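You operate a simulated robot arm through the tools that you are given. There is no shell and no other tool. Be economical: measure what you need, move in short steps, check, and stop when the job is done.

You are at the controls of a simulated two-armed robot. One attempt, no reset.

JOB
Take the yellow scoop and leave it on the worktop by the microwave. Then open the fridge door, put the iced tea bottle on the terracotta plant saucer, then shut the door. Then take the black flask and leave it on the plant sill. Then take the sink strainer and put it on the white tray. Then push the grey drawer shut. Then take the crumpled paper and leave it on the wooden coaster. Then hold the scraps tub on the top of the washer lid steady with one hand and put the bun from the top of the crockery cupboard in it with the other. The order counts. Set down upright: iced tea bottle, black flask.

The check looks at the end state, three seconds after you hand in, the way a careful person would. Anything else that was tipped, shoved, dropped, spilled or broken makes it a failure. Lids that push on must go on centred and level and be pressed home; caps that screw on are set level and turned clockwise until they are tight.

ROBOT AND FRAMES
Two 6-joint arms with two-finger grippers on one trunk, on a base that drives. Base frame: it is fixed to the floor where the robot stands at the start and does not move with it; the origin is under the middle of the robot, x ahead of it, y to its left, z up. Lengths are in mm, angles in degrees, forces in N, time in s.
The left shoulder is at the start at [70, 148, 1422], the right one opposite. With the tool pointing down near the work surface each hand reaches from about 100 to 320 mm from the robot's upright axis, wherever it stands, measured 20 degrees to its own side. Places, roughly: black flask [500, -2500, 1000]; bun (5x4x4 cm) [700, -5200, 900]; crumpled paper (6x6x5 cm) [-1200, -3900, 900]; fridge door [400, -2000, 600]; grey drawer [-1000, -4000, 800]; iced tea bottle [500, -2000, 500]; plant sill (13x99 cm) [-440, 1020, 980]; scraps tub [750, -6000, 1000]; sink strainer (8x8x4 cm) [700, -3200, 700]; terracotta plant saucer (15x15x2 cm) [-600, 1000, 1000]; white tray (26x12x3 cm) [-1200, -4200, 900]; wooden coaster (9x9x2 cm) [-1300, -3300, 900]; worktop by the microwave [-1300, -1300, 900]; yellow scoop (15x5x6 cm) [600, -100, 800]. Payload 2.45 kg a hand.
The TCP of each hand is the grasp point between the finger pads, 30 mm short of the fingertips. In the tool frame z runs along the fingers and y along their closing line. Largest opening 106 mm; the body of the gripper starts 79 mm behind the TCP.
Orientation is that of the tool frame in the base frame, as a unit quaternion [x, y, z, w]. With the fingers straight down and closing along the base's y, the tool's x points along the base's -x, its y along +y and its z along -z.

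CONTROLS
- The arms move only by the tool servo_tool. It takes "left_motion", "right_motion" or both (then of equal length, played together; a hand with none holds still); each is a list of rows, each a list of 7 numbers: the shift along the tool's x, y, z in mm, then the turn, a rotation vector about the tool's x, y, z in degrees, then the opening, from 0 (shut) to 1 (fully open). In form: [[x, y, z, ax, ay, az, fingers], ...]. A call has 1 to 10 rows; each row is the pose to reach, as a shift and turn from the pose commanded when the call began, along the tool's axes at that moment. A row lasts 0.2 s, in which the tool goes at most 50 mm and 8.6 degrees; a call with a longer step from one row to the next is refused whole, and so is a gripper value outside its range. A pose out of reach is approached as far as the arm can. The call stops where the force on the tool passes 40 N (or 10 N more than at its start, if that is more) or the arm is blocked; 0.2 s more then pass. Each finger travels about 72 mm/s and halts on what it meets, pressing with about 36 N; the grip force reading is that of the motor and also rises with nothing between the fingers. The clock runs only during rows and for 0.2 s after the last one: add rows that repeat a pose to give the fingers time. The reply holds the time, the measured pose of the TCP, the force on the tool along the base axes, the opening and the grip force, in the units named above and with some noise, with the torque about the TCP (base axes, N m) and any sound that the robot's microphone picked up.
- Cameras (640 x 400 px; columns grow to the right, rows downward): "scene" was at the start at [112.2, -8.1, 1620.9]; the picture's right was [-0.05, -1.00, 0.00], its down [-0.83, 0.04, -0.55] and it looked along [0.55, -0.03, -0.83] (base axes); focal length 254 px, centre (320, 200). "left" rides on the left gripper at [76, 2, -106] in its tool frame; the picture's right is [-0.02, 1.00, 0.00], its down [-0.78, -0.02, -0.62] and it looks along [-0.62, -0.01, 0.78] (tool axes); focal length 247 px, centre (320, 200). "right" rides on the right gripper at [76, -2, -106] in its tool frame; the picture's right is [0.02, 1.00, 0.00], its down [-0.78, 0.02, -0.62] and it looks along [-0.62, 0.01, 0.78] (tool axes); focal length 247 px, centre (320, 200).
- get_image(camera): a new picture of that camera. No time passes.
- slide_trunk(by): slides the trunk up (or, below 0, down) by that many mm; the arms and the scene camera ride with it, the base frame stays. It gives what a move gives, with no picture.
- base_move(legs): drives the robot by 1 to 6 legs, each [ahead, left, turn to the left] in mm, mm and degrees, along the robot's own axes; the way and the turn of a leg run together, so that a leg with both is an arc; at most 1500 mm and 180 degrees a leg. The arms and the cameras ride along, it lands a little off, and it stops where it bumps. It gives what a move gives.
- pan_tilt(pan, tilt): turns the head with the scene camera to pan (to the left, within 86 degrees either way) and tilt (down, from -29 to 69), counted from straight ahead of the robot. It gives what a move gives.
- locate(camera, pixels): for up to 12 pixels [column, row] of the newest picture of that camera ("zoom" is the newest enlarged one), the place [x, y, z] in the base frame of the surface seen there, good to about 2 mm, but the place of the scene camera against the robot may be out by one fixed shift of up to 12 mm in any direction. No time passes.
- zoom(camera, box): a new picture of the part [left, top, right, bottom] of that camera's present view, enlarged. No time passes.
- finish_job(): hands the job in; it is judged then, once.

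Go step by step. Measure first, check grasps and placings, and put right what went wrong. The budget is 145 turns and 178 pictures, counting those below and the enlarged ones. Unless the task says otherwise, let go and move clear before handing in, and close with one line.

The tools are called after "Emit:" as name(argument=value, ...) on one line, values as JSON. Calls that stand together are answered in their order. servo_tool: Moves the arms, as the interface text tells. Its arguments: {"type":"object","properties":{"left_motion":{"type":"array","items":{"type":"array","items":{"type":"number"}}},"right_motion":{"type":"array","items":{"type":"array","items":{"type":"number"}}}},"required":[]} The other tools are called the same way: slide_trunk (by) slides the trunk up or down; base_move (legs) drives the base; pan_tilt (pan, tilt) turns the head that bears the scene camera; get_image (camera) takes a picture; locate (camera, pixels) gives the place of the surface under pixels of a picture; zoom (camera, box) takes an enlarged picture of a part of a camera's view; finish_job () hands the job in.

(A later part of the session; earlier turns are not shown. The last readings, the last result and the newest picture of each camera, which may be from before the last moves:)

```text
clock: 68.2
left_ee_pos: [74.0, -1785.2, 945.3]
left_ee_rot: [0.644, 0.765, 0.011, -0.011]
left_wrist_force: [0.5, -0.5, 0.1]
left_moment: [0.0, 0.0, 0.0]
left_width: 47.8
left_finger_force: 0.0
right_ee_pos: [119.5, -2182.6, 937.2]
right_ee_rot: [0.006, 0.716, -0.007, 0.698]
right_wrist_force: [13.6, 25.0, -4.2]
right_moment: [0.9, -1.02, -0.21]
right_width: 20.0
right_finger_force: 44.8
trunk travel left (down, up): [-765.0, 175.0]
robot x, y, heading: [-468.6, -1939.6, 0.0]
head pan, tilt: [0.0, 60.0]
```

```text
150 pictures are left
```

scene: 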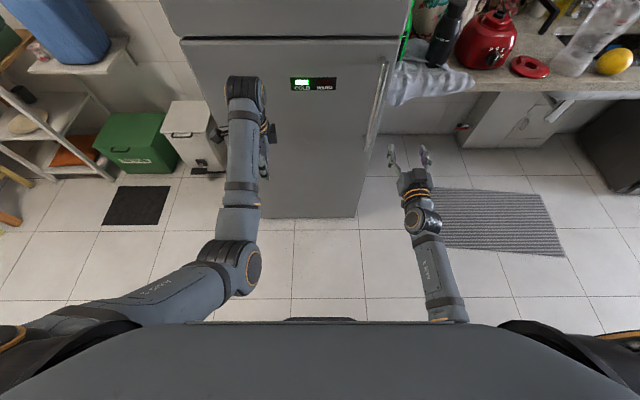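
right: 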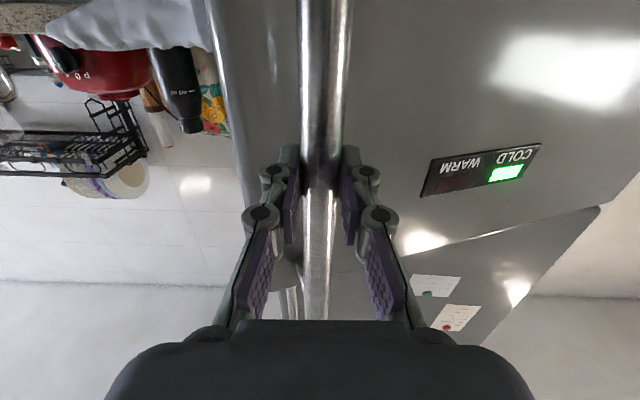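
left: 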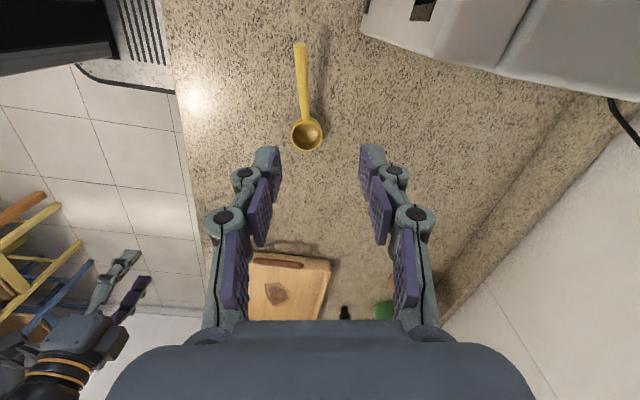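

Door is ~20° open and the force says to bear more to the left. I continue the arc.

Emit:
base_move(legs=[[-80, 54, 0], [-72, 64, 0], [-60, 70, 0]])

Emit:
get_image(camera="right")

Emit:
get_image(camera="scene")

```text
clock: 70.8
left_ee_pos: [-137.9, -1599.7, 943.7]
left_ee_rot: [0.642, 0.766, 0.013, -0.011]
left_wrist_force: [-0.3, 0.3, -0.4]
left_moment: [-0.03, 0.02, -0.02]
left_width: 47.7
left_finger_force: 0.0
right_ee_pos: [-90.3, -1996.2, 937.6]
right_ee_rot: [0.007, 0.716, -0.005, 0.698]
right_wrist_force: [5.8, 2.8, -7.5]
right_moment: [-0.92, -0.73, -0.17]
right_width: 19.9
right_finger_force: 44.8
trunk travel left (down, up): [-765.0, 175.0]
robot x, y, heading: [-678.0, -1753.7, 0.0]
head pan, tilt: [0.0, 60.0]
```

```text
149 pictures are left
```

right: 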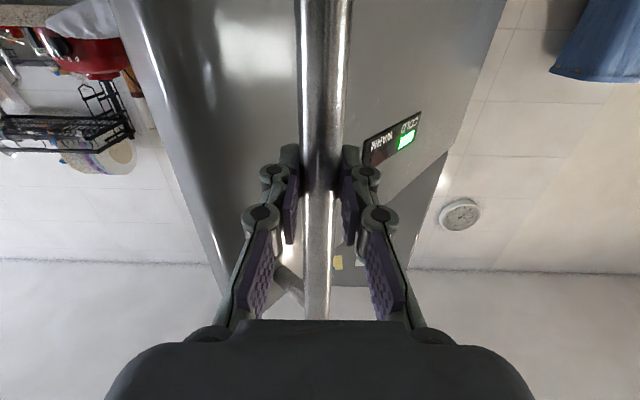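

```text
148 pictures are left
```

scene: 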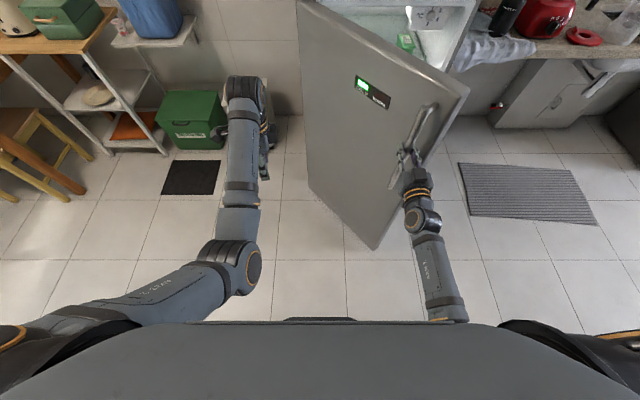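

Door is ~51° open, forces low. I continue along the arc to about 75°.

Emit:
base_move(legs=[[-49, 93, 0], [-31, 105, 0]])

Emit:
get_image(camera="right")

```text
clock: 72.7
left_ee_pos: [-216.4, -1405.2, 945.4]
left_ee_rot: [0.643, 0.765, 0.012, -0.012]
left_wrist_force: [0.1, 0.1, 0.3]
left_moment: [-0.01, 0.0, 0.02]
left_width: 47.6
left_finger_force: 0.1
right_ee_pos: [-170.7, -1802.8, 937.6]
right_ee_rot: [0.007, 0.716, -0.005, 0.698]
right_wrist_force: [2.2, -0.9, -7.6]
right_moment: [-0.93, -0.61, -0.24]
right_width: 20.1
right_finger_force: 44.6
trunk travel left (down, up): [-765.0, 175.0]
robot x, y, heading: [-760.0, -1558.8, -0.1]
head pan, tilt: [0.0, 60.0]
```

```text
147 pictures are left
```

right: 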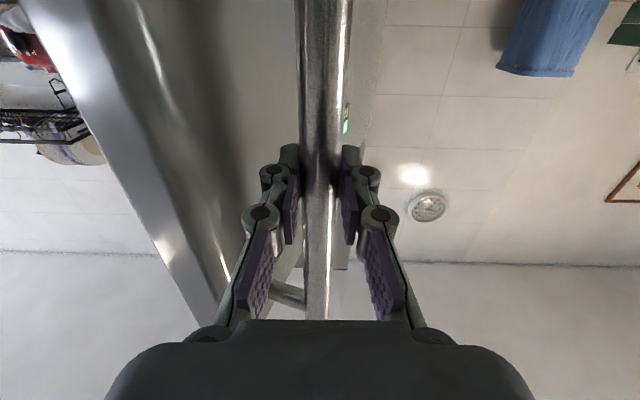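

Continue to about 88° open.

Emit:
base_move(legs=[[-6, 80, 0], [2, 45, 0]])

Emit:
servo_tool(right_motion=[[0, 0, 0, 0, 0, 0, 0.1], [0, 0, 0, 0, 0, 0, 0.3], [0, 0, 0, 0, 0, 0, 0.4], [0, 0, 0, 0, 0, 0, 0.4]])

Emit:
get_image(camera="right")

```text
clock: 74.3
left_ee_pos: [-225.2, -1288.3, 947.2]
left_ee_rot: [0.643, 0.766, 0.016, -0.012]
left_wrist_force: [0.2, -1.1, 0.2]
left_moment: [0.04, 0.0, 0.0]
left_width: 47.6
left_finger_force: 0.0
right_ee_pos: [-177.2, -1683.7, 938.5]
right_ee_rot: [0.007, 0.715, -0.004, 0.7]
right_wrist_force: [-20.5, -3.2, -13.4]
right_moment: [-0.52, -0.66, -0.08]
right_width: 20.5
right_finger_force: 44.5
trunk travel left (down, up): [-765.0, 175.0]
robot x, y, heading: [-766.5, -1434.1, -0.1]
head pan, tilt: [0.0, 60.0]
```

```text
clock: 75.3
left_ee_pos: [-222.8, -1284.5, 944.9]
left_ee_rot: [0.642, 0.766, 0.014, -0.011]
left_wrist_force: [0.5, -0.2, 0.3]
left_moment: [0.0, -0.03, -0.02]
left_width: 47.9
left_finger_force: 0.0
right_ee_pos: [-175.4, -1679.3, 936.9]
right_ee_rot: [0.005, 0.715, -0.006, 0.699]
right_wrist_force: [-1.0, 0.1, -0.7]
right_moment: [-0.03, 0.02, 0.0]
right_width: 42.6
right_finger_force: 0.1
trunk travel left (down, up): [-765.0, 175.0]
robot x, y, heading: [-762.8, -1433.8, 0.1]
head pan, tilt: [0.0, 60.0]
```

```text
146 pictures are left
```

right: 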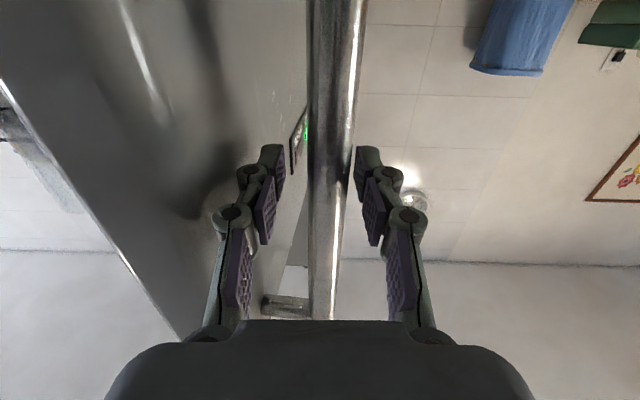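

The handle is released. I withdraw the hand, raise the trunk and drive round the door's tip to face the open fridge.

Emit:
servo_tool(right_motion=[[0, 0, -40, 0, 0, 0, 0.4], [0, 0, -80, 0, 0, 0, 0.4], [0, 0, -120, 0, 0, 0, 0.4], [0, 0, -150, 0, 0, 0, 0.4]])

Emit:
slide_trunk(by=160)

Emit:
base_move(legs=[[0, 0, -90], [620, 80, 0], [0, 0, 90]])

Emit:
pan_tilt(pan=0, tilt=40)

Emit:
get_image(camera="scene")

```text
clock: 76.3
left_ee_pos: [-224.9, -1283.2, 945.9]
left_ee_rot: [0.643, 0.766, 0.014, -0.01]
left_wrist_force: [0.5, 0.2, 0.5]
left_moment: [0.02, -0.01, 0.07]
left_width: 47.4
left_finger_force: 0.1
right_ee_pos: [-328.4, -1679.4, 941.0]
right_ee_rot: [0.005, 0.715, -0.006, 0.7]
right_wrist_force: [-0.1, 0.4, -0.2]
right_moment: [0.0, 0.0, 0.0]
right_width: 42.3
right_finger_force: 0.1
trunk travel left (down, up): [-765.0, 175.0]
robot x, y, heading: [-763.2, -1434.5, -0.1]
head pan, tilt: [0.0, 60.0]
```

```text
clock: 78.1
left_ee_pos: [-223.7, -1282.8, 1106.5]
left_ee_rot: [0.643, 0.766, 0.014, -0.011]
left_wrist_force: [0.3, -0.7, 0.4]
left_moment: [0.0, -0.03, 0.02]
left_width: 47.7
left_finger_force: 0.0
right_ee_pos: [-326.5, -1678.8, 1100.7]
right_ee_rot: [0.005, 0.715, -0.006, 0.7]
right_wrist_force: [0.1, 0.3, 0.7]
right_moment: [0.03, -0.01, -0.01]
right_width: 42.4
right_finger_force: 0.1
trunk travel left (down, up): [-925.0, 15.0]
robot x, y, heading: [-765.0, -1438.1, 0.2]
head pan, tilt: [0.0, 60.0]
```

```text
clock: 79.7
left_ee_pos: [-191.1, -1416.6, 1105.1]
left_ee_rot: [0.723, 0.69, 0.014, -0.009]
left_wrist_force: [-0.4, 1.2, -0.2]
left_moment: [-0.02, -0.02, -0.01]
left_width: 47.9
left_finger_force: 0.1
right_ee_pos: [-379.9, -1779.5, 1100.7]
right_ee_rot: [0.084, 0.71, -0.085, 0.694]
right_wrist_force: [-0.1, 0.1, -0.8]
right_moment: [0.0, 0.03, 0.0]
right_width: 42.2
right_finger_force: 0.0
trunk travel left (down, up): [-925.0, 15.0]
robot x, y, heading: [-749.1, -1450.2, -12.8]
head pan, tilt: [0.0, 60.0]
stopped in leg 1: the robot was blocked; the commanded pose is now the measured one
```

```text
clock: 80.6
left_ee_pos: [-190.2, -1421.2, 1105.8]
left_ee_rot: [0.724, 0.69, 0.015, -0.01]
left_wrist_force: [0.8, -1.1, 0.4]
left_moment: [0.02, -0.01, -0.01]
left_width: 47.8
left_finger_force: 0.0
right_ee_pos: [-378.5, -1784.3, 1100.9]
right_ee_rot: [0.086, 0.711, -0.084, 0.693]
right_wrist_force: [-1.3, -0.2, -0.1]
right_moment: [0.0, -0.01, 0.01]
right_width: 42.7
right_finger_force: 0.1
trunk travel left (down, up): [-925.0, 15.0]
robot x, y, heading: [-748.5, -1445.6, -12.7]
head pan, tilt: [0.0, 40.0]
```

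```text
145 pictures are left
```

scene: 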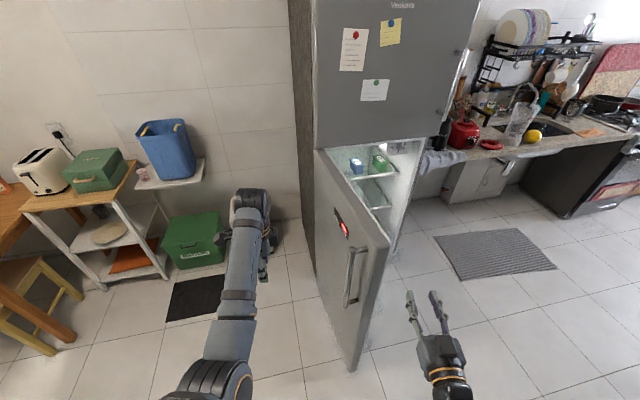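

The base's rear corner touched the counter. I move forward and left away from the door first, then turn, pass the door tip and face the fridge.

Emit:
base_move(legs=[[60, 0, 0], [0, 310, 0], [0, 0, -77.3], [900, 0, 0], [0, 0, 90]])

Emit:
get_image(camera="scene")

```text
clock: 94.6
left_ee_pos: [-79.8, -1900.5, 1106.9]
left_ee_rot: [0.646, 0.763, 0.014, -0.011]
left_wrist_force: [0.0, -0.1, 0.2]
left_moment: [0.01, -0.01, 0.03]
left_width: 47.6
left_finger_force: 0.2
right_ee_pos: [-188.0, -2295.4, 1101.6]
right_ee_rot: [0.008, 0.714, -0.009, 0.7]
right_wrist_force: [0.3, 0.2, -0.5]
right_moment: [0.01, -0.02, -0.03]
right_width: 42.7
right_finger_force: 0.1
trunk travel left (down, up): [-925.0, 15.0]
robot x, y, heading: [-622.1, -2047.1, -0.7]
head pan, tilt: [0.0, 40.0]
```

```text
144 pictures are left
```

scene: 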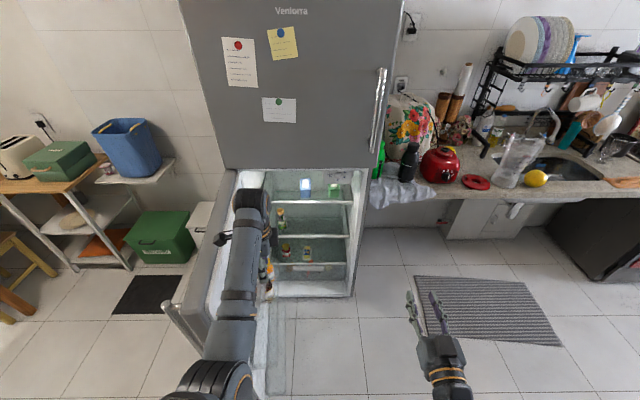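

The fridge is open, interior visible at pixels (260–370,170–290). I zoom in to identify the iced tea bottle.

Emit:
zoom(camera="scene", box=[200, 160, 380, 320])

Emit:
locate(camera="scene", pixels=[[306, 190], [334, 192], [281, 213], [286, 252], [307, 253], [271, 280], [345, 207], [340, 240], [240, 175], [345, 270], [175, 310]])

```text
2.50 times, centred on (290, 240) of scene
```

zoom: 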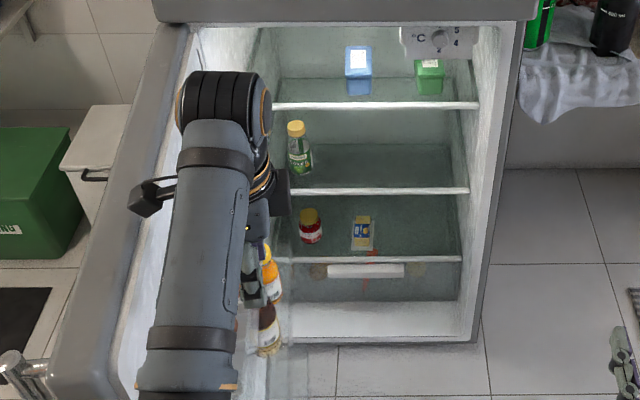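

```text
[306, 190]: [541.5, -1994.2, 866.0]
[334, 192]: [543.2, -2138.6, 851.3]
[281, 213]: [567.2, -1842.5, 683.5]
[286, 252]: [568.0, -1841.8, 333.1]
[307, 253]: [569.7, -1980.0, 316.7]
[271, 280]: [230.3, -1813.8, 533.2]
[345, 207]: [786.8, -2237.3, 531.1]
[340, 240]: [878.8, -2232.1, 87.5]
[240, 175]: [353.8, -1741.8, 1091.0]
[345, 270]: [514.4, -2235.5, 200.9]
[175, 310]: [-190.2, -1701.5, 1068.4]
```

Candidates: a green-label bottle at [567,-1842,650] and an amber bottle in the door rack; the left arm hides part. I turn the left hand to point forward (also needed for grasping) and then lower the trunk for a closer look.

Emit:
servo_tool(left_motion=[[0, 0, 0, -4.42, -5.26, -4.42, 0.6], [0, 0, 0, -8.84, -10.52, -8.84, 0.6], [0, 0, 0, -13.26, -15.78, -13.26, 0.6], [0, 0, 0, -17.68, -21.04, -17.68, 0.6], [0, 0, 0, -22.1, -26.3, -22.1, 0.6], [0, 0, 0, -26.52, -31.56, -26.52, 0.6], [0, 0, 0, -30.94, -36.82, -30.94, 0.6], [0, 0, 0, -35.36, -42.08, -35.36, 0.6], [0, 0, 0, -39.78, -47.34, -39.78, 0.6], [0, 0, 0, -44.2, -52.6, -44.2, 0.6]])

Emit:
servo_tool(left_motion=[[0, 0, 0, -4.42, -5.26, -4.42, 0.6], [0, 0, 0, -8.84, -10.52, -8.84, 0.6], [0, 0, 0, -13.26, -15.78, -13.26, 0.6], [0, 0, 0, -17.68, -21.04, -17.68, 0.6]])

Emit:
slide_trunk(by=-420)

Emit:
pan_tilt(pan=10, tilt=30)

Emit:
get_image(camera="scene")

```text
clock: 96.8
left_ee_pos: [-80.3, -1900.4, 1106.6]
left_ee_rot: [0.228, 0.805, 0.012, 0.548]
left_wrist_force: [-0.4, -0.7, 0.3]
left_moment: [0.01, 0.02, -0.02]
left_width: 63.6
left_finger_force: 0.1
right_ee_pos: [-187.9, -2295.3, 1101.0]
right_ee_rot: [0.009, 0.715, -0.01, 0.699]
right_wrist_force: [-0.5, 0.0, -0.7]
right_moment: [0.02, 0.03, 0.07]
right_width: 42.1
right_finger_force: 0.1
trunk travel left (down, up): [-925.0, 15.0]
robot x, y, heading: [-623.1, -2046.1, -0.4]
head pan, tilt: [0.0, 40.0]
```

```text
clock: 97.8
left_ee_pos: [-80.2, -1895.2, 1104.9]
left_ee_rot: [0.059, 0.717, 0.018, 0.695]
left_wrist_force: [0.0, 0.0, -0.3]
left_moment: [0.0, 0.03, 0.01]
left_width: 63.8
left_finger_force: 0.1
left hand out of reach, approached as far as the arm can: row 4
right_ee_pos: [-187.3, -2294.7, 1100.8]
right_ee_rot: [0.009, 0.715, -0.01, 0.699]
right_wrist_force: [0.9, 0.0, 0.2]
right_moment: [0.01, 0.0, 0.0]
right_width: 42.5
right_finger_force: 0.1
trunk travel left (down, up): [-925.0, 15.0]
robot x, y, heading: [-625.9, -2049.2, -0.8]
head pan, tilt: [0.0, 40.0]
```

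```text
refused: -420 is not a number from -400 to 400
```

```text
clock: 98.6
left_ee_pos: [-80.6, -1895.8, 1103.9]
left_ee_rot: [0.062, 0.717, 0.018, 0.695]
left_wrist_force: [-0.2, -0.1, 0.2]
left_moment: [0.0, 0.02, -0.01]
left_width: 63.7
left_finger_force: 0.0
right_ee_pos: [-187.8, -2295.1, 1100.2]
right_ee_rot: [0.009, 0.715, -0.01, 0.699]
right_wrist_force: [0.0, -0.6, -0.3]
right_moment: [0.05, -0.02, 0.03]
right_width: 42.5
right_finger_force: 0.1
trunk travel left (down, up): [-925.0, 15.0]
robot x, y, heading: [-622.9, -2045.8, -0.6]
head pan, tilt: [10.0, 30.0]
```

```text
142 pictures are left
```

scene: 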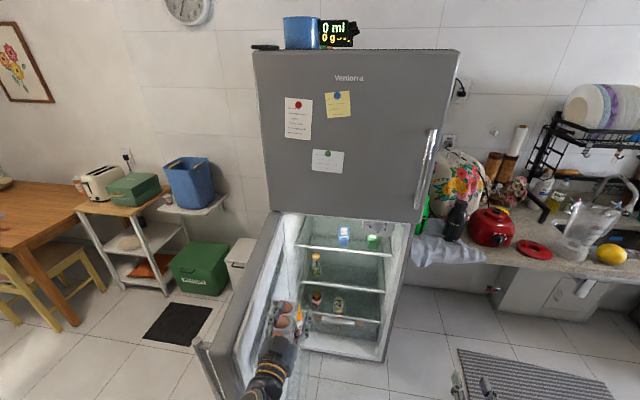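

Left hand now points forward (nearly level). I lower the trunk 400 mm and look again.

Emit:
slide_trunk(by=-400)

Emit:
get_image(camera="scene")

Emit:
zoom(camera="scene", box=[220, 100, 420, 300])

```text
clock: 100.1
left_ee_pos: [-79.6, -1893.6, 996.8]
left_ee_rot: [0.065, 0.709, 0.018, 0.702]
left_wrist_force: [0.2, -1.2, 3.3]
left_moment: [0.02, 0.32, 0.02]
left_width: 63.5
left_finger_force: 0.0
right_ee_pos: [-190.0, -2296.8, 984.6]
right_ee_rot: [0.009, 0.715, -0.009, 0.699]
right_wrist_force: [-0.6, -1.1, 0.4]
right_moment: [-0.02, 0.04, 0.01]
right_width: 42.3
right_finger_force: 0.0
trunk travel left (down, up): [-809.0, 131.0]
robot x, y, heading: [-622.0, -2044.1, -0.6]
head pan, tilt: [10.0, 30.0]
stopped: the force on the tool passed its limit at 68 N (the readings are from after the stop); the commanded pose is now the measured one
```

```text
141 pictures are left
```

scene: 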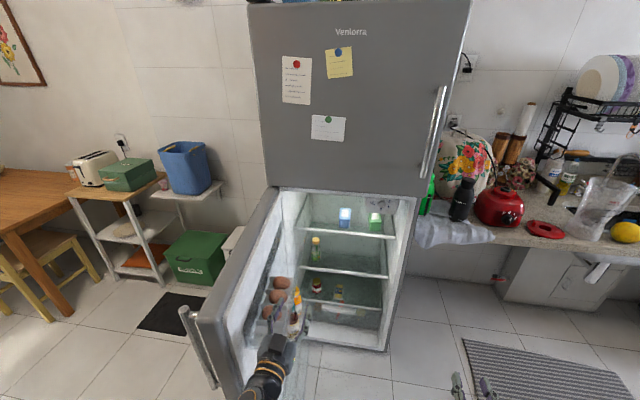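

```text
2.00 times, centred on (320, 200) of scene
```

zoom: 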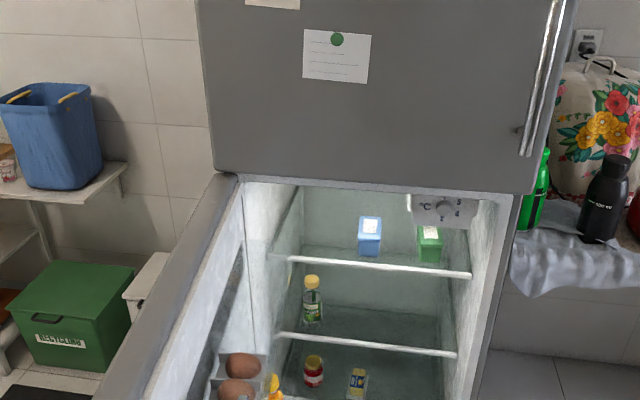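

The left hand touched something (68 N) at z≈997, likely a door rack. I raise the trunk slightly, move right away from the door, and look.

Emit:
slide_trunk(by=30)

Emit:
base_move(legs=[[0, -200, 0]])

Emit:
pan_tilt(pan=25, tilt=40)

Emit:
get_image(camera="scene")

Emit:
zoom(camera="scene", box=[200, 80, 440, 300])

```text
clock: 100.8
left_ee_pos: [-79.6, -1893.9, 1026.1]
left_ee_rot: [0.063, 0.71, 0.017, 0.701]
left_wrist_force: [0.9, -0.1, 0.8]
left_moment: [0.03, 0.03, -0.03]
left_width: 63.2
left_finger_force: 0.0
right_ee_pos: [-188.2, -2294.2, 1013.9]
right_ee_rot: [0.008, 0.715, -0.009, 0.699]
right_wrist_force: [0.8, 0.0, 0.4]
right_moment: [-0.01, -0.02, -0.02]
right_width: 42.4
right_finger_force: 0.0
trunk travel left (down, up): [-839.0, 101.0]
robot x, y, heading: [-623.7, -2045.2, -0.5]
head pan, tilt: [10.0, 30.0]
```

```text
clock: 102.4
left_ee_pos: [-81.3, -2094.3, 1026.2]
left_ee_rot: [0.064, 0.71, 0.018, 0.701]
left_wrist_force: [-0.5, -0.9, -0.8]
left_moment: [-0.01, -0.03, -0.03]
left_width: 63.5
left_finger_force: 0.0
right_ee_pos: [-189.5, -2495.0, 1014.9]
right_ee_rot: [0.009, 0.715, -0.011, 0.699]
right_wrist_force: [-0.2, 0.0, 0.8]
right_moment: [0.0, -0.02, -0.02]
right_width: 42.3
right_finger_force: 0.1
trunk travel left (down, up): [-839.0, 101.0]
robot x, y, heading: [-626.2, -2247.0, -0.5]
head pan, tilt: [10.0, 30.0]
```

```text
clock: 103.2
left_ee_pos: [-81.0, -2095.7, 1025.8]
left_ee_rot: [0.063, 0.71, 0.019, 0.701]
left_wrist_force: [-0.6, -0.1, -0.2]
left_moment: [-0.03, 0.02, 0.0]
left_width: 63.4
left_finger_force: 0.0
right_ee_pos: [-189.8, -2497.5, 1014.5]
right_ee_rot: [0.009, 0.715, -0.009, 0.699]
right_wrist_force: [-0.3, 0.4, -0.5]
right_moment: [0.01, 0.0, 0.03]
right_width: 42.4
right_finger_force: 0.1
trunk travel left (down, up): [-839.0, 101.0]
robot x, y, heading: [-622.3, -2245.3, -0.5]
head pan, tilt: [25.0, 40.0]
```

```text
139 pictures are left
```

scene: 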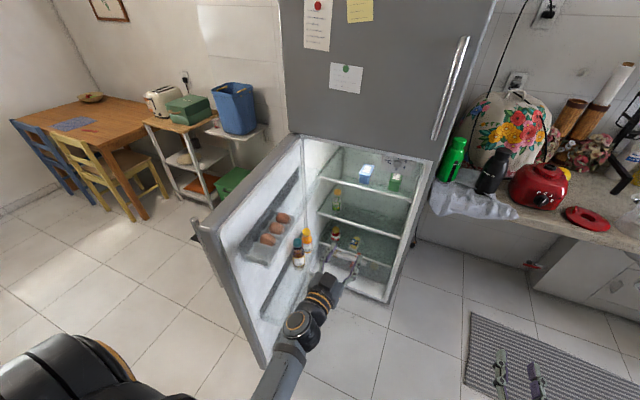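

```text
1.82 times, centred on (320, 190) of scene
```

zoom: 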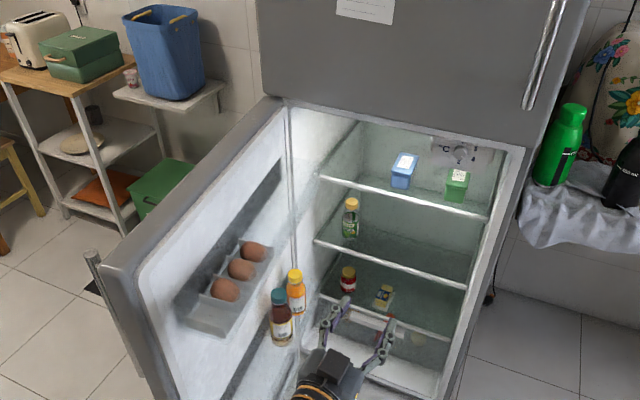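

The eggs are intact on the door tray. The brown bottle with teal cap at zoom (281,318) is probably the iced tea; I zoom on both door bottles and locate them.

Emit:
zoom(camera="scene", box=[270, 170, 370, 280])

Emit:
locate(camera="scene", pixels=[[298, 241], [299, 250], [299, 260], [307, 231], [307, 240], [305, 320], [265, 263], [205, 222], [265, 350], [281, 216], [262, 315]])

```text
3.64 times, centred on (320, 225) of scene
```

zoom: 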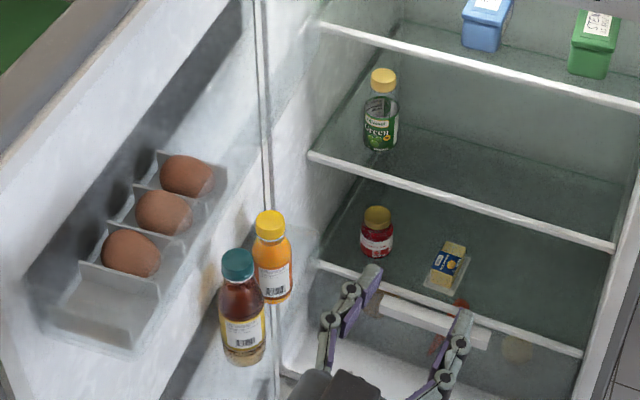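

```text
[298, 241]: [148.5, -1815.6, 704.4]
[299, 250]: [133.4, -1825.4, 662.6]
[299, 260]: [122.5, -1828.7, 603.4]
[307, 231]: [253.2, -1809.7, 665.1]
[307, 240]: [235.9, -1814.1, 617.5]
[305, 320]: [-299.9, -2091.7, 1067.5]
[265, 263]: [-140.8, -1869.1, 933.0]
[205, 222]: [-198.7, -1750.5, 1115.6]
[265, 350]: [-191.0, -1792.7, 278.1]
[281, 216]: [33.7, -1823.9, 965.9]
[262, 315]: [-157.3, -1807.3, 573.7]
```

I measure the brown bottle and the rack more finely in the zoom.

Emit:
locate(camera="zoom", pixels=[[238, 255], [238, 275], [240, 295], [243, 315], [244, 335], [244, 355], [243, 364], [226, 315], [260, 320], [272, 250], [160, 290], [190, 340]])

Emit:
zoom(camera="scene", box=[280, 220, 320, 270])

```text
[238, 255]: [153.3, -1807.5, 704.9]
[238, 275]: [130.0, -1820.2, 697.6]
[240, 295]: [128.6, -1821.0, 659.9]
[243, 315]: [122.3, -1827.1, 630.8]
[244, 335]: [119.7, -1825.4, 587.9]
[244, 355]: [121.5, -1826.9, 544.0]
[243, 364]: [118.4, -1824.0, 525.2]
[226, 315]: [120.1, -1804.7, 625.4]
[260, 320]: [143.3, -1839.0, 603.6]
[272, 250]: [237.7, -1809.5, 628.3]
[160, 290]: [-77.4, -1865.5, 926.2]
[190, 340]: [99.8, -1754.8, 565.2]
```

```text
8.00 times, centred on (300, 245) of scene
```

zoom: 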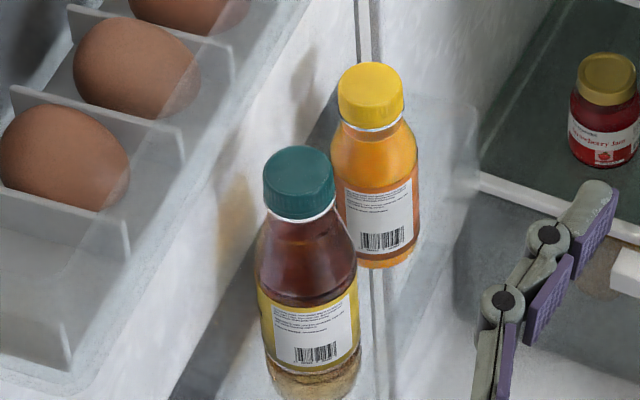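

That's the brown tea bottle: centre ≈[145,-1808], z 520–712, radius ≈28. I'll approach it facing +y with the right hand; first retract the left hand and turn.

Emit:
servo_tool(left_motion=[[0, 0, -40, 0, 0, 0, 0.6], [0, 0, -80, 0, 0, 0, 0.6], [0, 0, -120, 0, 0, 0, 0.6], [0, 0, -150, 0, 0, 0, 0.6]], right_motion=[[0, 0, 0, 0, 0, 0, 0.6], [0, 0, 0, 0, 0, 0, 0.9], [0, 0, 0, 0, 0, 0, 0.9], [0, 0, 0, 0, 0, 0, 0.9]])

Emit:
base_move(legs=[[0, 0, 90.5], [-170, -517, 0]])

Emit:
pan_tilt(pan=-25, tilt=45)

Emit:
get_image(camera="scene")

```text
clock: 104.2
left_ee_pos: [-232.9, -2085.5, 1030.5]
left_ee_rot: [0.091, 0.705, 0.017, 0.703]
left_wrist_force: [-0.7, -0.2, 0.0]
left_moment: [0.0, 0.0, 0.04]
left_width: 63.5
left_finger_force: 0.0
right_ee_pos: [-191.6, -2496.9, 1016.5]
right_ee_rot: [0.01, 0.714, -0.01, 0.7]
right_wrist_force: [0.0, -0.8, 0.1]
right_moment: [-0.02, 0.02, 0.02]
right_width: 95.5
right_finger_force: 0.0
trunk travel left (down, up): [-839.0, 101.0]
robot x, y, heading: [-624.2, -2246.5, -0.7]
head pan, tilt: [25.0, 40.0]
```

```text
clock: 111.2
left_ee_pos: [-262.5, -2037.8, 1026.9]
left_ee_rot: [-0.436, 0.566, 0.504, 0.485]
left_wrist_force: [0.3, -0.1, -0.7]
left_moment: [0.04, -0.02, 0.02]
left_width: 63.5
left_finger_force: 0.1
right_ee_pos: [148.9, -1996.0, 1013.6]
right_ee_rot: [-0.497, 0.514, 0.485, 0.503]
right_wrist_force: [-0.1, 0.2, -0.9]
right_moment: [-0.02, -0.01, 0.03]
right_width: 95.3
right_finger_force: 0.1
trunk travel left (down, up): [-839.0, 101.0]
robot x, y, heading: [-103.8, -2427.9, 89.1]
head pan, tilt: [25.0, 40.0]
```

```text
clock: 112.3
left_ee_pos: [-261.7, -2039.3, 1026.2]
left_ee_rot: [-0.436, 0.567, 0.504, 0.485]
left_wrist_force: [0.0, 0.2, 0.3]
left_moment: [-0.03, 0.0, -0.01]
left_width: 63.6
left_finger_force: 0.0
right_ee_pos: [148.7, -1996.4, 1014.3]
right_ee_rot: [-0.497, 0.514, 0.485, 0.503]
right_wrist_force: [0.8, -0.7, 0.1]
right_moment: [0.0, 0.0, 0.01]
right_width: 95.3
right_finger_force: 0.0
trunk travel left (down, up): [-839.0, 101.0]
robot x, y, heading: [-103.5, -2428.6, 88.7]
head pan, tilt: [-25.0, 45.0]
```

```text
135 pictures are left
```

scene: 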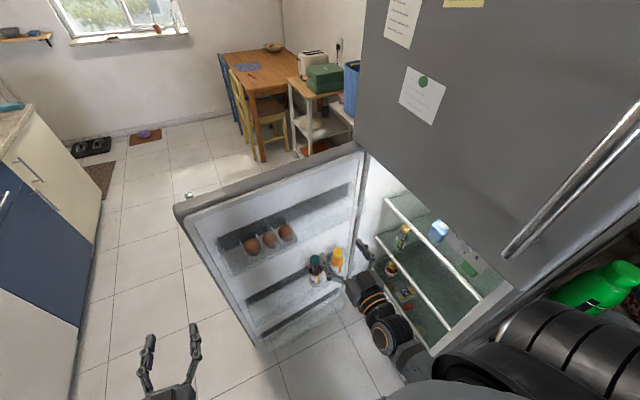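

Right hand is at x≈149, aligned with the bottle. I lower the trunk 395 mm to bring the hand to bottle height and check.

Emit:
slide_trunk(by=-395)

Emit:
get_image(camera="scene")

Emit:
get_image(camera="right")

```text
clock: 116.1
left_ee_pos: [-261.4, -2039.5, 631.9]
left_ee_rot: [-0.435, 0.567, 0.504, 0.485]
left_wrist_force: [-0.5, -0.1, 0.8]
left_moment: [0.01, 0.01, -0.04]
left_width: 63.6
left_finger_force: 0.0
right_ee_pos: [148.3, -1997.0, 620.0]
right_ee_rot: [-0.496, 0.514, 0.485, 0.505]
right_wrist_force: [0.4, -0.2, 0.1]
right_moment: [0.01, -0.02, -0.01]
right_width: 95.5
right_finger_force: 0.1
trunk travel left (down, up): [-444.0, 496.0]
robot x, y, heading: [-101.1, -2428.9, 88.9]
head pan, tilt: [-25.0, 45.0]
```

```text
134 pictures are left
```

scene: 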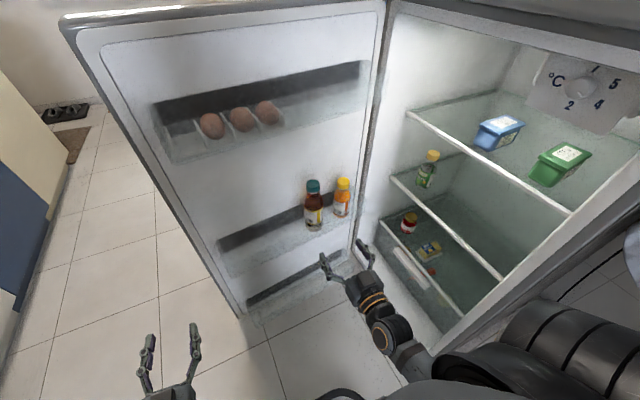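

```text
133 pictures are left
```

right: 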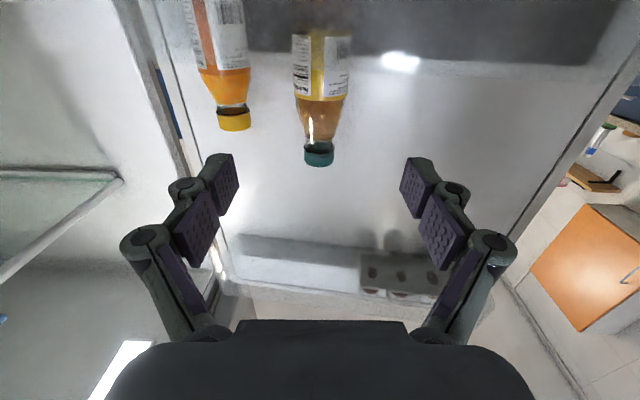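

Wrist view (upside down) shows the tea bottle at (320,70) centred. I measure both bottles from this camera.

Emit:
locate(camera="right", pixels=[[319, 155], [320, 85], [322, 60], [298, 60], [349, 60], [320, 20], [228, 80], [248, 50], [205, 50], [360, 40], [440, 100]])

Emit:
locate(camera="scene", pixels=[[313, 200], [312, 215], [313, 228], [290, 225], [270, 250], [330, 212]])

Emit:
zoom(camera="scene", box=[270, 160, 390, 280])

```text
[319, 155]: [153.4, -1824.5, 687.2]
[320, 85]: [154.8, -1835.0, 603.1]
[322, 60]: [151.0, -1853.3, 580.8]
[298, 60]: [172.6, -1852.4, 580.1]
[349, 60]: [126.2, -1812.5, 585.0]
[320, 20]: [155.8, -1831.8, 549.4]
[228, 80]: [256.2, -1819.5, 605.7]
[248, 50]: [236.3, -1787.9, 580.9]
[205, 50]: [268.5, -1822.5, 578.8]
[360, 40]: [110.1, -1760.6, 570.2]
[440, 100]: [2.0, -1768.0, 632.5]
```

```text
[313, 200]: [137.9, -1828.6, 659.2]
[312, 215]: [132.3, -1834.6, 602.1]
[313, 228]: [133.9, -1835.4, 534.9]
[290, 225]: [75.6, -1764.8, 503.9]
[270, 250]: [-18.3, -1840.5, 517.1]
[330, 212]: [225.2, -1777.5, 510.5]
```

```text
3.33 times, centred on (330, 220) of scene
```

zoom: 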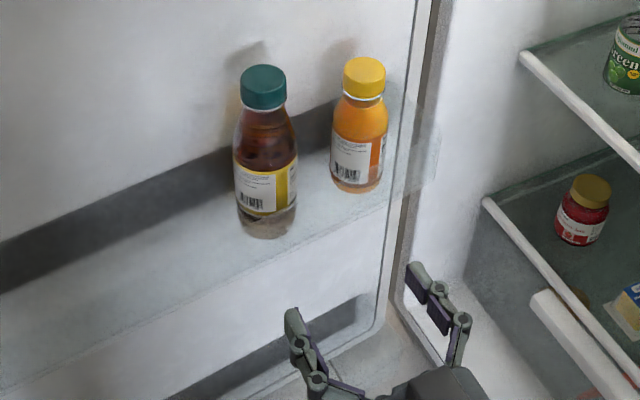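

Bottle centre ≈[153,-1810]; a low clear rack wall lies at y≈-1853 up to z≈590, below my fingers (z≈620). I drive 85 mm and then reach forward with the arm.

Emit:
base_move(legs=[[85, -2, 0]])

Emit:
servo_tool(right_motion=[[0, 0, 25, 0, 0, 0, 0.9], [0, 0, 50, 0, 0, 0, 0.9], [0, 0, 75, 0, 0, 0, 0.9], [0, 0, 95, 0, 0, 0, 0.9], [0, 0, 95, 0, 0, 0, 0.9]])

Emit:
get_image(camera="right")

Emit:
get_image(camera="scene")

```text
clock: 117.2
left_ee_pos: [-259.3, -1950.3, 631.5]
left_ee_rot: [-0.435, 0.568, 0.504, 0.484]
left_wrist_force: [-0.3, -0.5, 1.3]
left_moment: [0.01, -0.02, 0.0]
left_width: 63.6
left_finger_force: 0.1
right_ee_pos: [151.5, -1907.8, 619.7]
right_ee_rot: [-0.498, 0.514, 0.485, 0.502]
right_wrist_force: [-0.6, -0.1, 0.0]
right_moment: [0.01, 0.0, 0.01]
right_width: 95.5
right_finger_force: 0.1
trunk travel left (down, up): [-444.0, 496.0]
robot x, y, heading: [-103.1, -2336.6, 88.9]
head pan, tilt: [-25.0, 45.0]
```

```text
clock: 118.4
left_ee_pos: [-260.2, -1951.5, 631.4]
left_ee_rot: [-0.436, 0.567, 0.504, 0.484]
left_wrist_force: [0.0, 0.4, 0.4]
left_moment: [0.02, 0.02, 0.0]
left_width: 63.6
left_finger_force: 0.0
right_ee_pos: [154.0, -1815.4, 616.4]
right_ee_rot: [-0.498, 0.513, 0.486, 0.502]
right_wrist_force: [1.1, 0.1, -0.1]
right_moment: [-0.01, 0.04, 0.02]
right_width: 95.5
right_finger_force: 0.0
trunk travel left (down, up): [-444.0, 496.0]
robot x, y, heading: [-100.1, -2341.2, 89.0]
head pan, tilt: [-25.0, 45.0]
```

```text
131 pictures are left
```

right: 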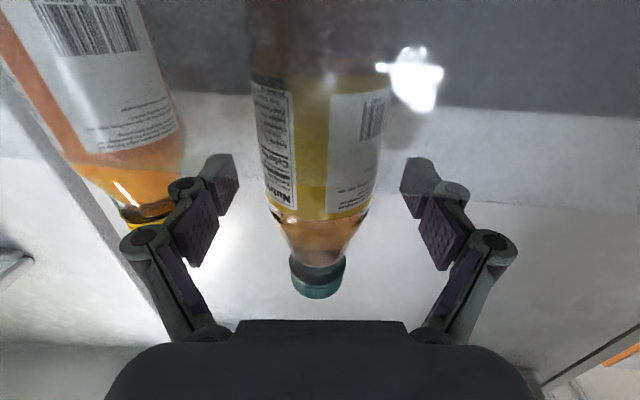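

```text
130 pictures are left
```

scene: 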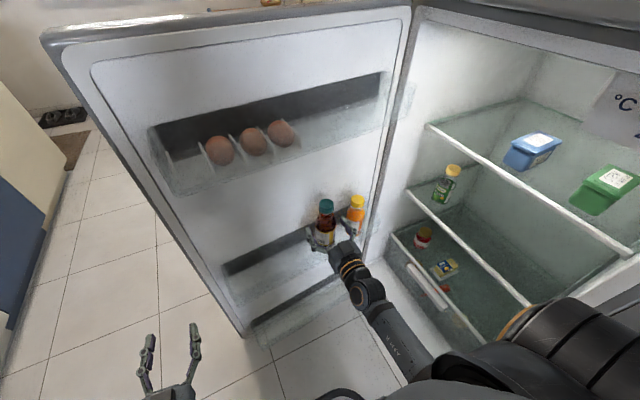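

The bottle stands between the fingers at the label. I close, lift via the trunk, and check.

Emit:
servo_tool(right_motion=[[0, 0, 0, 0, 0, 0, 0.6], [0, 0, 0, 0, 0, 0, 0.3], [0, 0, 0, 0, 0, 0, 0.2], [0, 0, 0, 0, 0, 0, 0.2], [0, 0, 0, 0, 0, 0, 0.2]])

Emit:
slide_trunk(by=110)

Emit:
get_image(camera="scene")

```text
clock: 119.6
left_ee_pos: [-260.4, -1952.0, 631.3]
left_ee_rot: [-0.434, 0.568, 0.504, 0.484]
left_wrist_force: [0.3, -0.1, -0.1]
left_moment: [-0.02, 0.0, 0.02]
left_width: 63.8
left_finger_force: 0.0
right_ee_pos: [155.3, -1814.3, 614.9]
right_ee_rot: [-0.497, 0.513, 0.486, 0.503]
right_wrist_force: [0.7, 0.3, 0.9]
right_moment: [0.04, 0.16, -0.01]
right_width: 57.2
right_finger_force: 36.3
trunk travel left (down, up): [-444.0, 496.0]
robot x, y, heading: [-97.4, -2339.3, 88.9]
head pan, tilt: [-25.0, 45.0]
```

```text
clock: 121.0
left_ee_pos: [-259.0, -1951.7, 741.8]
left_ee_rot: [-0.435, 0.568, 0.503, 0.485]
left_wrist_force: [0.9, -0.6, -0.8]
left_moment: [0.01, 0.04, -0.04]
left_width: 63.5
left_finger_force: 0.0
right_ee_pos: [154.5, -1814.7, 725.7]
right_ee_rot: [-0.497, 0.514, 0.485, 0.503]
right_wrist_force: [-0.2, 1.2, -2.7]
right_moment: [-0.05, 0.0, 0.01]
right_width: 57.3
right_finger_force: 35.9
trunk travel left (down, up): [-554.0, 386.0]
robot x, y, heading: [-105.0, -2341.1, 89.0]
head pan, tilt: [-25.0, 45.0]
```

```text
129 pictures are left
```

scene: 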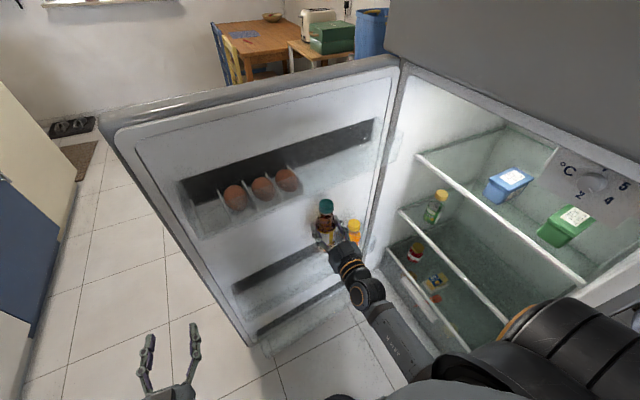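

The tea bottle is held and lifted. I back out, move left past the door's tip, raise the trunk and drive north toward the window sill.

Emit:
base_move(legs=[[-220, 0, 0], [0, 510, 1]])

Emit:
slide_trunk(by=380)

Emit:
base_move(legs=[[1500, 0, 0], [800, 0, 0]])

Emit:
pan_tilt(pan=0, tilt=25)

Emit:
get_image(camera="scene")

```text
clock: 125.3
left_ee_pos: [-785.7, -2176.1, 742.7]
left_ee_rot: [-0.445, 0.56, 0.512, 0.475]
left_wrist_force: [-0.1, 0.2, 0.0]
left_moment: [0.03, -0.01, 0.02]
left_width: 63.7
left_finger_force: 0.1
right_ee_pos: [-375.5, -2025.5, 724.7]
right_ee_rot: [0.507, -0.504, -0.495, -0.494]
right_wrist_force: [0.5, 0.1, -3.3]
right_moment: [-0.06, 0.03, 0.01]
right_width: 57.3
right_finger_force: 35.7
trunk travel left (down, up): [-554.0, 386.0]
robot x, y, heading: [-611.9, -2559.1, 91.2]
head pan, tilt: [-25.0, 45.0]
```

```text
clock: 129.0
left_ee_pos: [-784.5, -2175.4, 1121.6]
left_ee_rot: [-0.444, 0.561, 0.512, 0.476]
left_wrist_force: [-0.2, 0.1, -0.5]
left_moment: [0.0, 0.01, -0.02]
left_width: 63.6
left_finger_force: 0.1
right_ee_pos: [-375.5, -2023.9, 1105.5]
right_ee_rot: [0.507, -0.505, -0.494, -0.494]
right_wrist_force: [1.0, -0.4, -3.4]
right_moment: [-0.05, 0.0, -0.02]
right_width: 57.3
right_finger_force: 36.4
trunk travel left (down, up): [-934.0, 6.0]
robot x, y, heading: [-615.1, -2562.7, 91.0]
head pan, tilt: [-25.0, 45.0]
```

```text
clock: 140.2
left_ee_pos: [-734.3, 122.0, 1122.4]
left_ee_rot: [-0.429, 0.572, 0.499, 0.49]
left_wrist_force: [-0.1, 0.1, 0.1]
left_moment: [0.01, 0.0, 0.01]
left_width: 63.5
left_finger_force: 0.0
right_ee_pos: [-316.9, 250.7, 1106.5]
right_ee_rot: [-0.492, 0.519, 0.48, 0.508]
right_wrist_force: [-0.7, -0.8, -4.6]
right_moment: [-0.07, 0.01, 0.0]
right_width: 57.4
right_finger_force: 36.2
trunk travel left (down, up): [-934.0, 6.0]
robot x, y, heading: [-584.1, -267.4, 87.8]
head pan, tilt: [-25.0, 45.0]
```

```text
clock: 141.1
left_ee_pos: [-732.8, 124.2, 1120.6]
left_ee_rot: [-0.43, 0.572, 0.499, 0.489]
left_wrist_force: [-0.1, -0.1, 0.8]
left_moment: [0.0, 0.0, 0.01]
left_width: 63.5
left_finger_force: 0.0
right_ee_pos: [-315.7, 253.1, 1104.7]
right_ee_rot: [-0.492, 0.519, 0.48, 0.508]
right_wrist_force: [0.4, 0.2, -4.0]
right_moment: [-0.06, 0.01, 0.02]
right_width: 57.5
right_finger_force: 36.1
trunk travel left (down, up): [-934.0, 6.0]
robot x, y, heading: [-586.2, -268.2, 87.8]
head pan, tilt: [0.0, 25.0]
```

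```text
128 pictures are left
```

scene: 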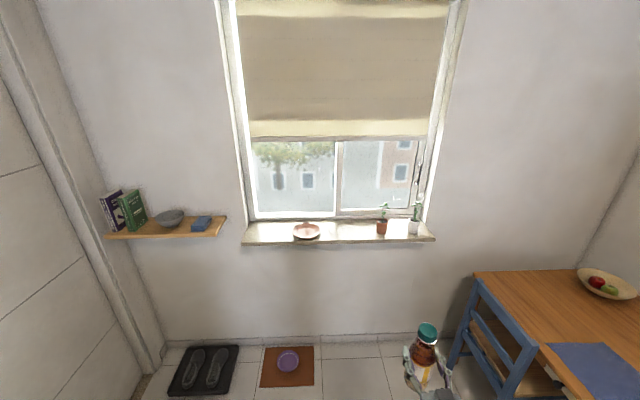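

The sill with the terracotta saucer at (307,231) and plants at (382–415,220) is ahead. I measure them.

Emit:
zoom(camera="scene", box=[230, 180, 450, 260])

Emit:
locate(camera="scene", pixels=[[307, 232], [294, 231], [320, 232], [307, 224], [307, 239], [275, 238], [345, 237], [360, 237], [382, 228], [414, 228], [250, 240], [430, 237]])

```text
2.91 times, centred on (340, 220) of scene
```

zoom: 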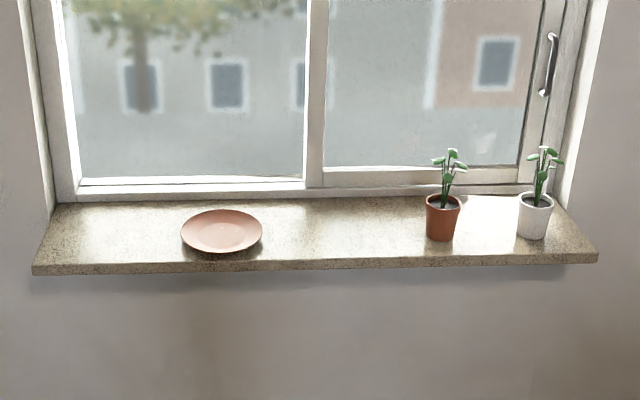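

```text
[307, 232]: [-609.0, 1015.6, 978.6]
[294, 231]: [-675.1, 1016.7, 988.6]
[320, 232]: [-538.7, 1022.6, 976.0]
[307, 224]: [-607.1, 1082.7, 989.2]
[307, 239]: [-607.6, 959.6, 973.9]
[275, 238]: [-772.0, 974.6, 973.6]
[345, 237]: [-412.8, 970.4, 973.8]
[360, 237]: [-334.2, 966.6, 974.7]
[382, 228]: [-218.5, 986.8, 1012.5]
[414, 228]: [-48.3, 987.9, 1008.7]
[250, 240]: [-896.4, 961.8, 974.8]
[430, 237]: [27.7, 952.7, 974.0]
```

Saucer centre ≈[-612,1020], floor ≈984. I check the wooden shelf on the left for clearance of the left hand and raise the bottle a little.

Emit:
locate(camera="scene", pixels=[[225, 220], [217, 234], [150, 237], [106, 237], [480, 290]])

Emit:
servo_tool(right_motion=[[-10, 15, 0, 0, 0, 0, 0.2], [-20, 35, 0, 0, 0, 0, 0.2], [-30, 55, 0, 0, 0, 0, 0.2], [-30, 75, 0, 0, 0, 0, 0.2], [-30, 95, 0, 0, 0, 0, 0.2], [-30, 110, 0, 0, 0, 0, 0.2]])

```text
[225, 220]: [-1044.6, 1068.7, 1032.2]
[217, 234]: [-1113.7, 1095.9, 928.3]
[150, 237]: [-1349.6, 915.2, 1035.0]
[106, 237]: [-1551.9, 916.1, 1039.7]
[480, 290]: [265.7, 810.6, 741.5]
```

```text
clock: 142.6
left_ee_pos: [-734.3, 123.3, 1121.3]
left_ee_rot: [-0.428, 0.574, 0.499, 0.489]
left_wrist_force: [1.3, -0.2, -0.6]
left_moment: [0.0, -0.01, 0.0]
left_width: 63.7
left_finger_force: 0.0
right_ee_pos: [-399.2, 256.2, 1126.0]
right_ee_rot: [0.547, -0.46, -0.454, -0.532]
right_wrist_force: [0.3, -0.1, -4.3]
right_moment: [-0.02, 0.02, -0.01]
right_width: 57.5
right_finger_force: 35.8
right hand out of reach, approached as far as the arm can: row 3, 4
trunk travel left (down, up): [-934.0, 6.0]
robot x, y, heading: [-583.7, -271.5, 87.5]
head pan, tilt: [0.0, 25.0]
stopped in row 6 (right hand): the arm was blocked; the commanded pose is now the measured one
```

The arm hit a joint limit and rolled ~9.5°. I move back to the right, straighten the bottle, and retract the left hand a bit.

Emit:
servo_tool(right_motion=[[0, -15, 0, 0, 0, 3, 0.2], [0, -30, 0, 0, 0, 6, 0.2], [0, -45, 0, 0, 0, 9.5, 0.2], [0, -60, 0, 0, 0, 9.5, 0.2], [0, -60, 0, 0, 0, 9.5, 0.2]], left_motion=[[0, 0, -20, 0, 0, 0, 0.6], [0, 0, -40, 0, 0, 0, 0.6], [0, 0, -60, 0, 0, 0, 0.6], [0, 0, -80, 0, 0, 0, 0.6], [0, 0, -80, 0, 0, 0, 0.6]])

Emit:
get_image(camera="scene")

```text
clock: 143.8
left_ee_pos: [-744.4, 44.4, 1122.7]
left_ee_rot: [-0.429, 0.572, 0.499, 0.49]
left_wrist_force: [0.1, 0.2, 0.0]
left_moment: [-0.02, 0.01, 0.0]
left_width: 63.7
left_finger_force: 0.1
right_ee_pos: [-340.7, 255.4, 1136.2]
right_ee_rot: [0.505, -0.505, -0.497, -0.493]
right_wrist_force: [-0.8, 0.2, -4.1]
right_moment: [-0.06, 0.02, 0.0]
right_width: 57.5
right_finger_force: 35.8
trunk travel left (down, up): [-934.0, 6.0]
robot x, y, heading: [-586.2, -270.6, 88.0]
head pan, tilt: [0.0, 25.0]
```

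```text
126 pictures are left
```

scene: 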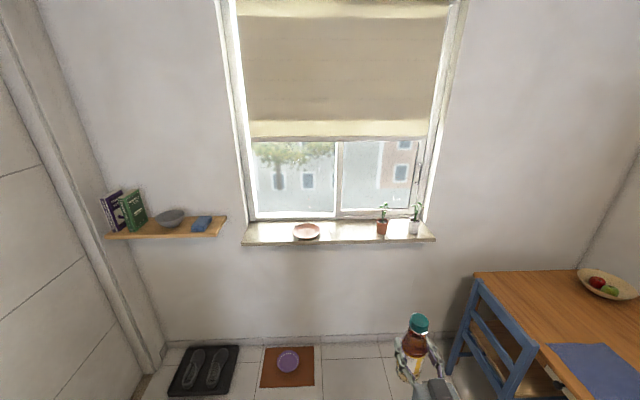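

The bottle is upright at [-341,255,1136]. Before driving in I check the pet bowl and shoe mats on the floor for base clearance.

Emit:
locate(camera="scene", pixels=[[288, 360], [288, 372], [290, 386], [314, 386], [225, 393], [236, 350], [307, 232]])

```text
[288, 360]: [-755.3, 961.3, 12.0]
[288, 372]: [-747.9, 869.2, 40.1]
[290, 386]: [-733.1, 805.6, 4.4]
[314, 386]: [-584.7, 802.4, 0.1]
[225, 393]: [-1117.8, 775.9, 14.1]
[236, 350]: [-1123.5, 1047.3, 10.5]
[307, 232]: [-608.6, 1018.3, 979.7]
```

Floor obstacles begin at y≈800; my base front will stop at ≈690. I drive up near the sill.

Emit:
base_move(legs=[[680, 300, 0]])

Emit:
pan_tilt(pan=-10, tilt=45)

Emit:
get_image(camera="scene")

```text
clock: 147.8
left_ee_pos: [-1009.3, 734.1, 1123.4]
left_ee_rot: [-0.424, 0.576, 0.496, 0.493]
left_wrist_force: [-0.3, 0.1, 0.8]
left_moment: [-0.01, 0.01, -0.04]
left_width: 63.5
left_finger_force: 0.1
right_ee_pos: [-601.8, 937.5, 1135.9]
right_ee_rot: [-0.501, 0.508, 0.494, 0.497]
right_wrist_force: [-0.9, 0.2, -3.3]
right_moment: [-0.06, -0.02, -0.01]
right_width: 57.6
right_finger_force: 36.0
trunk travel left (down, up): [-934.0, 6.0]
robot x, y, heading: [-856.7, 419.9, 86.8]
head pan, tilt: [0.0, 25.0]
```

```text
clock: 148.6
left_ee_pos: [-1010.9, 734.1, 1122.9]
left_ee_rot: [-0.425, 0.576, 0.495, 0.493]
left_wrist_force: [-0.6, 0.2, -0.1]
left_moment: [0.02, 0.03, -0.02]
left_width: 63.6
left_finger_force: 0.1
right_ee_pos: [-604.1, 938.9, 1135.5]
right_ee_rot: [-0.501, 0.508, 0.494, 0.497]
right_wrist_force: [0.1, 0.1, -3.8]
right_moment: [-0.05, 0.01, 0.0]
right_width: 57.3
right_finger_force: 35.8
trunk travel left (down, up): [-934.0, 6.0]
robot x, y, heading: [-853.6, 419.2, 86.9]
head pan, tilt: [-10.0, 45.0]
```

```text
125 pictures are left
```

scene: 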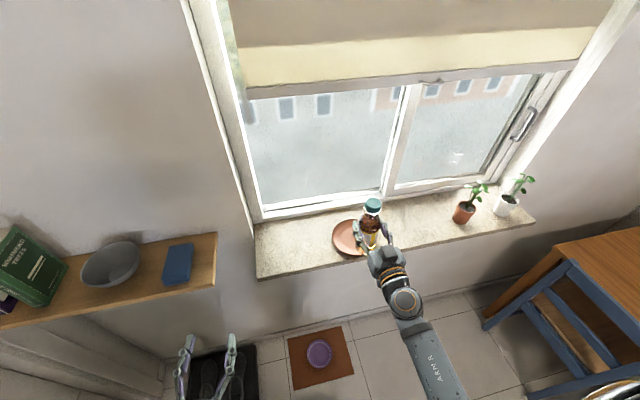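

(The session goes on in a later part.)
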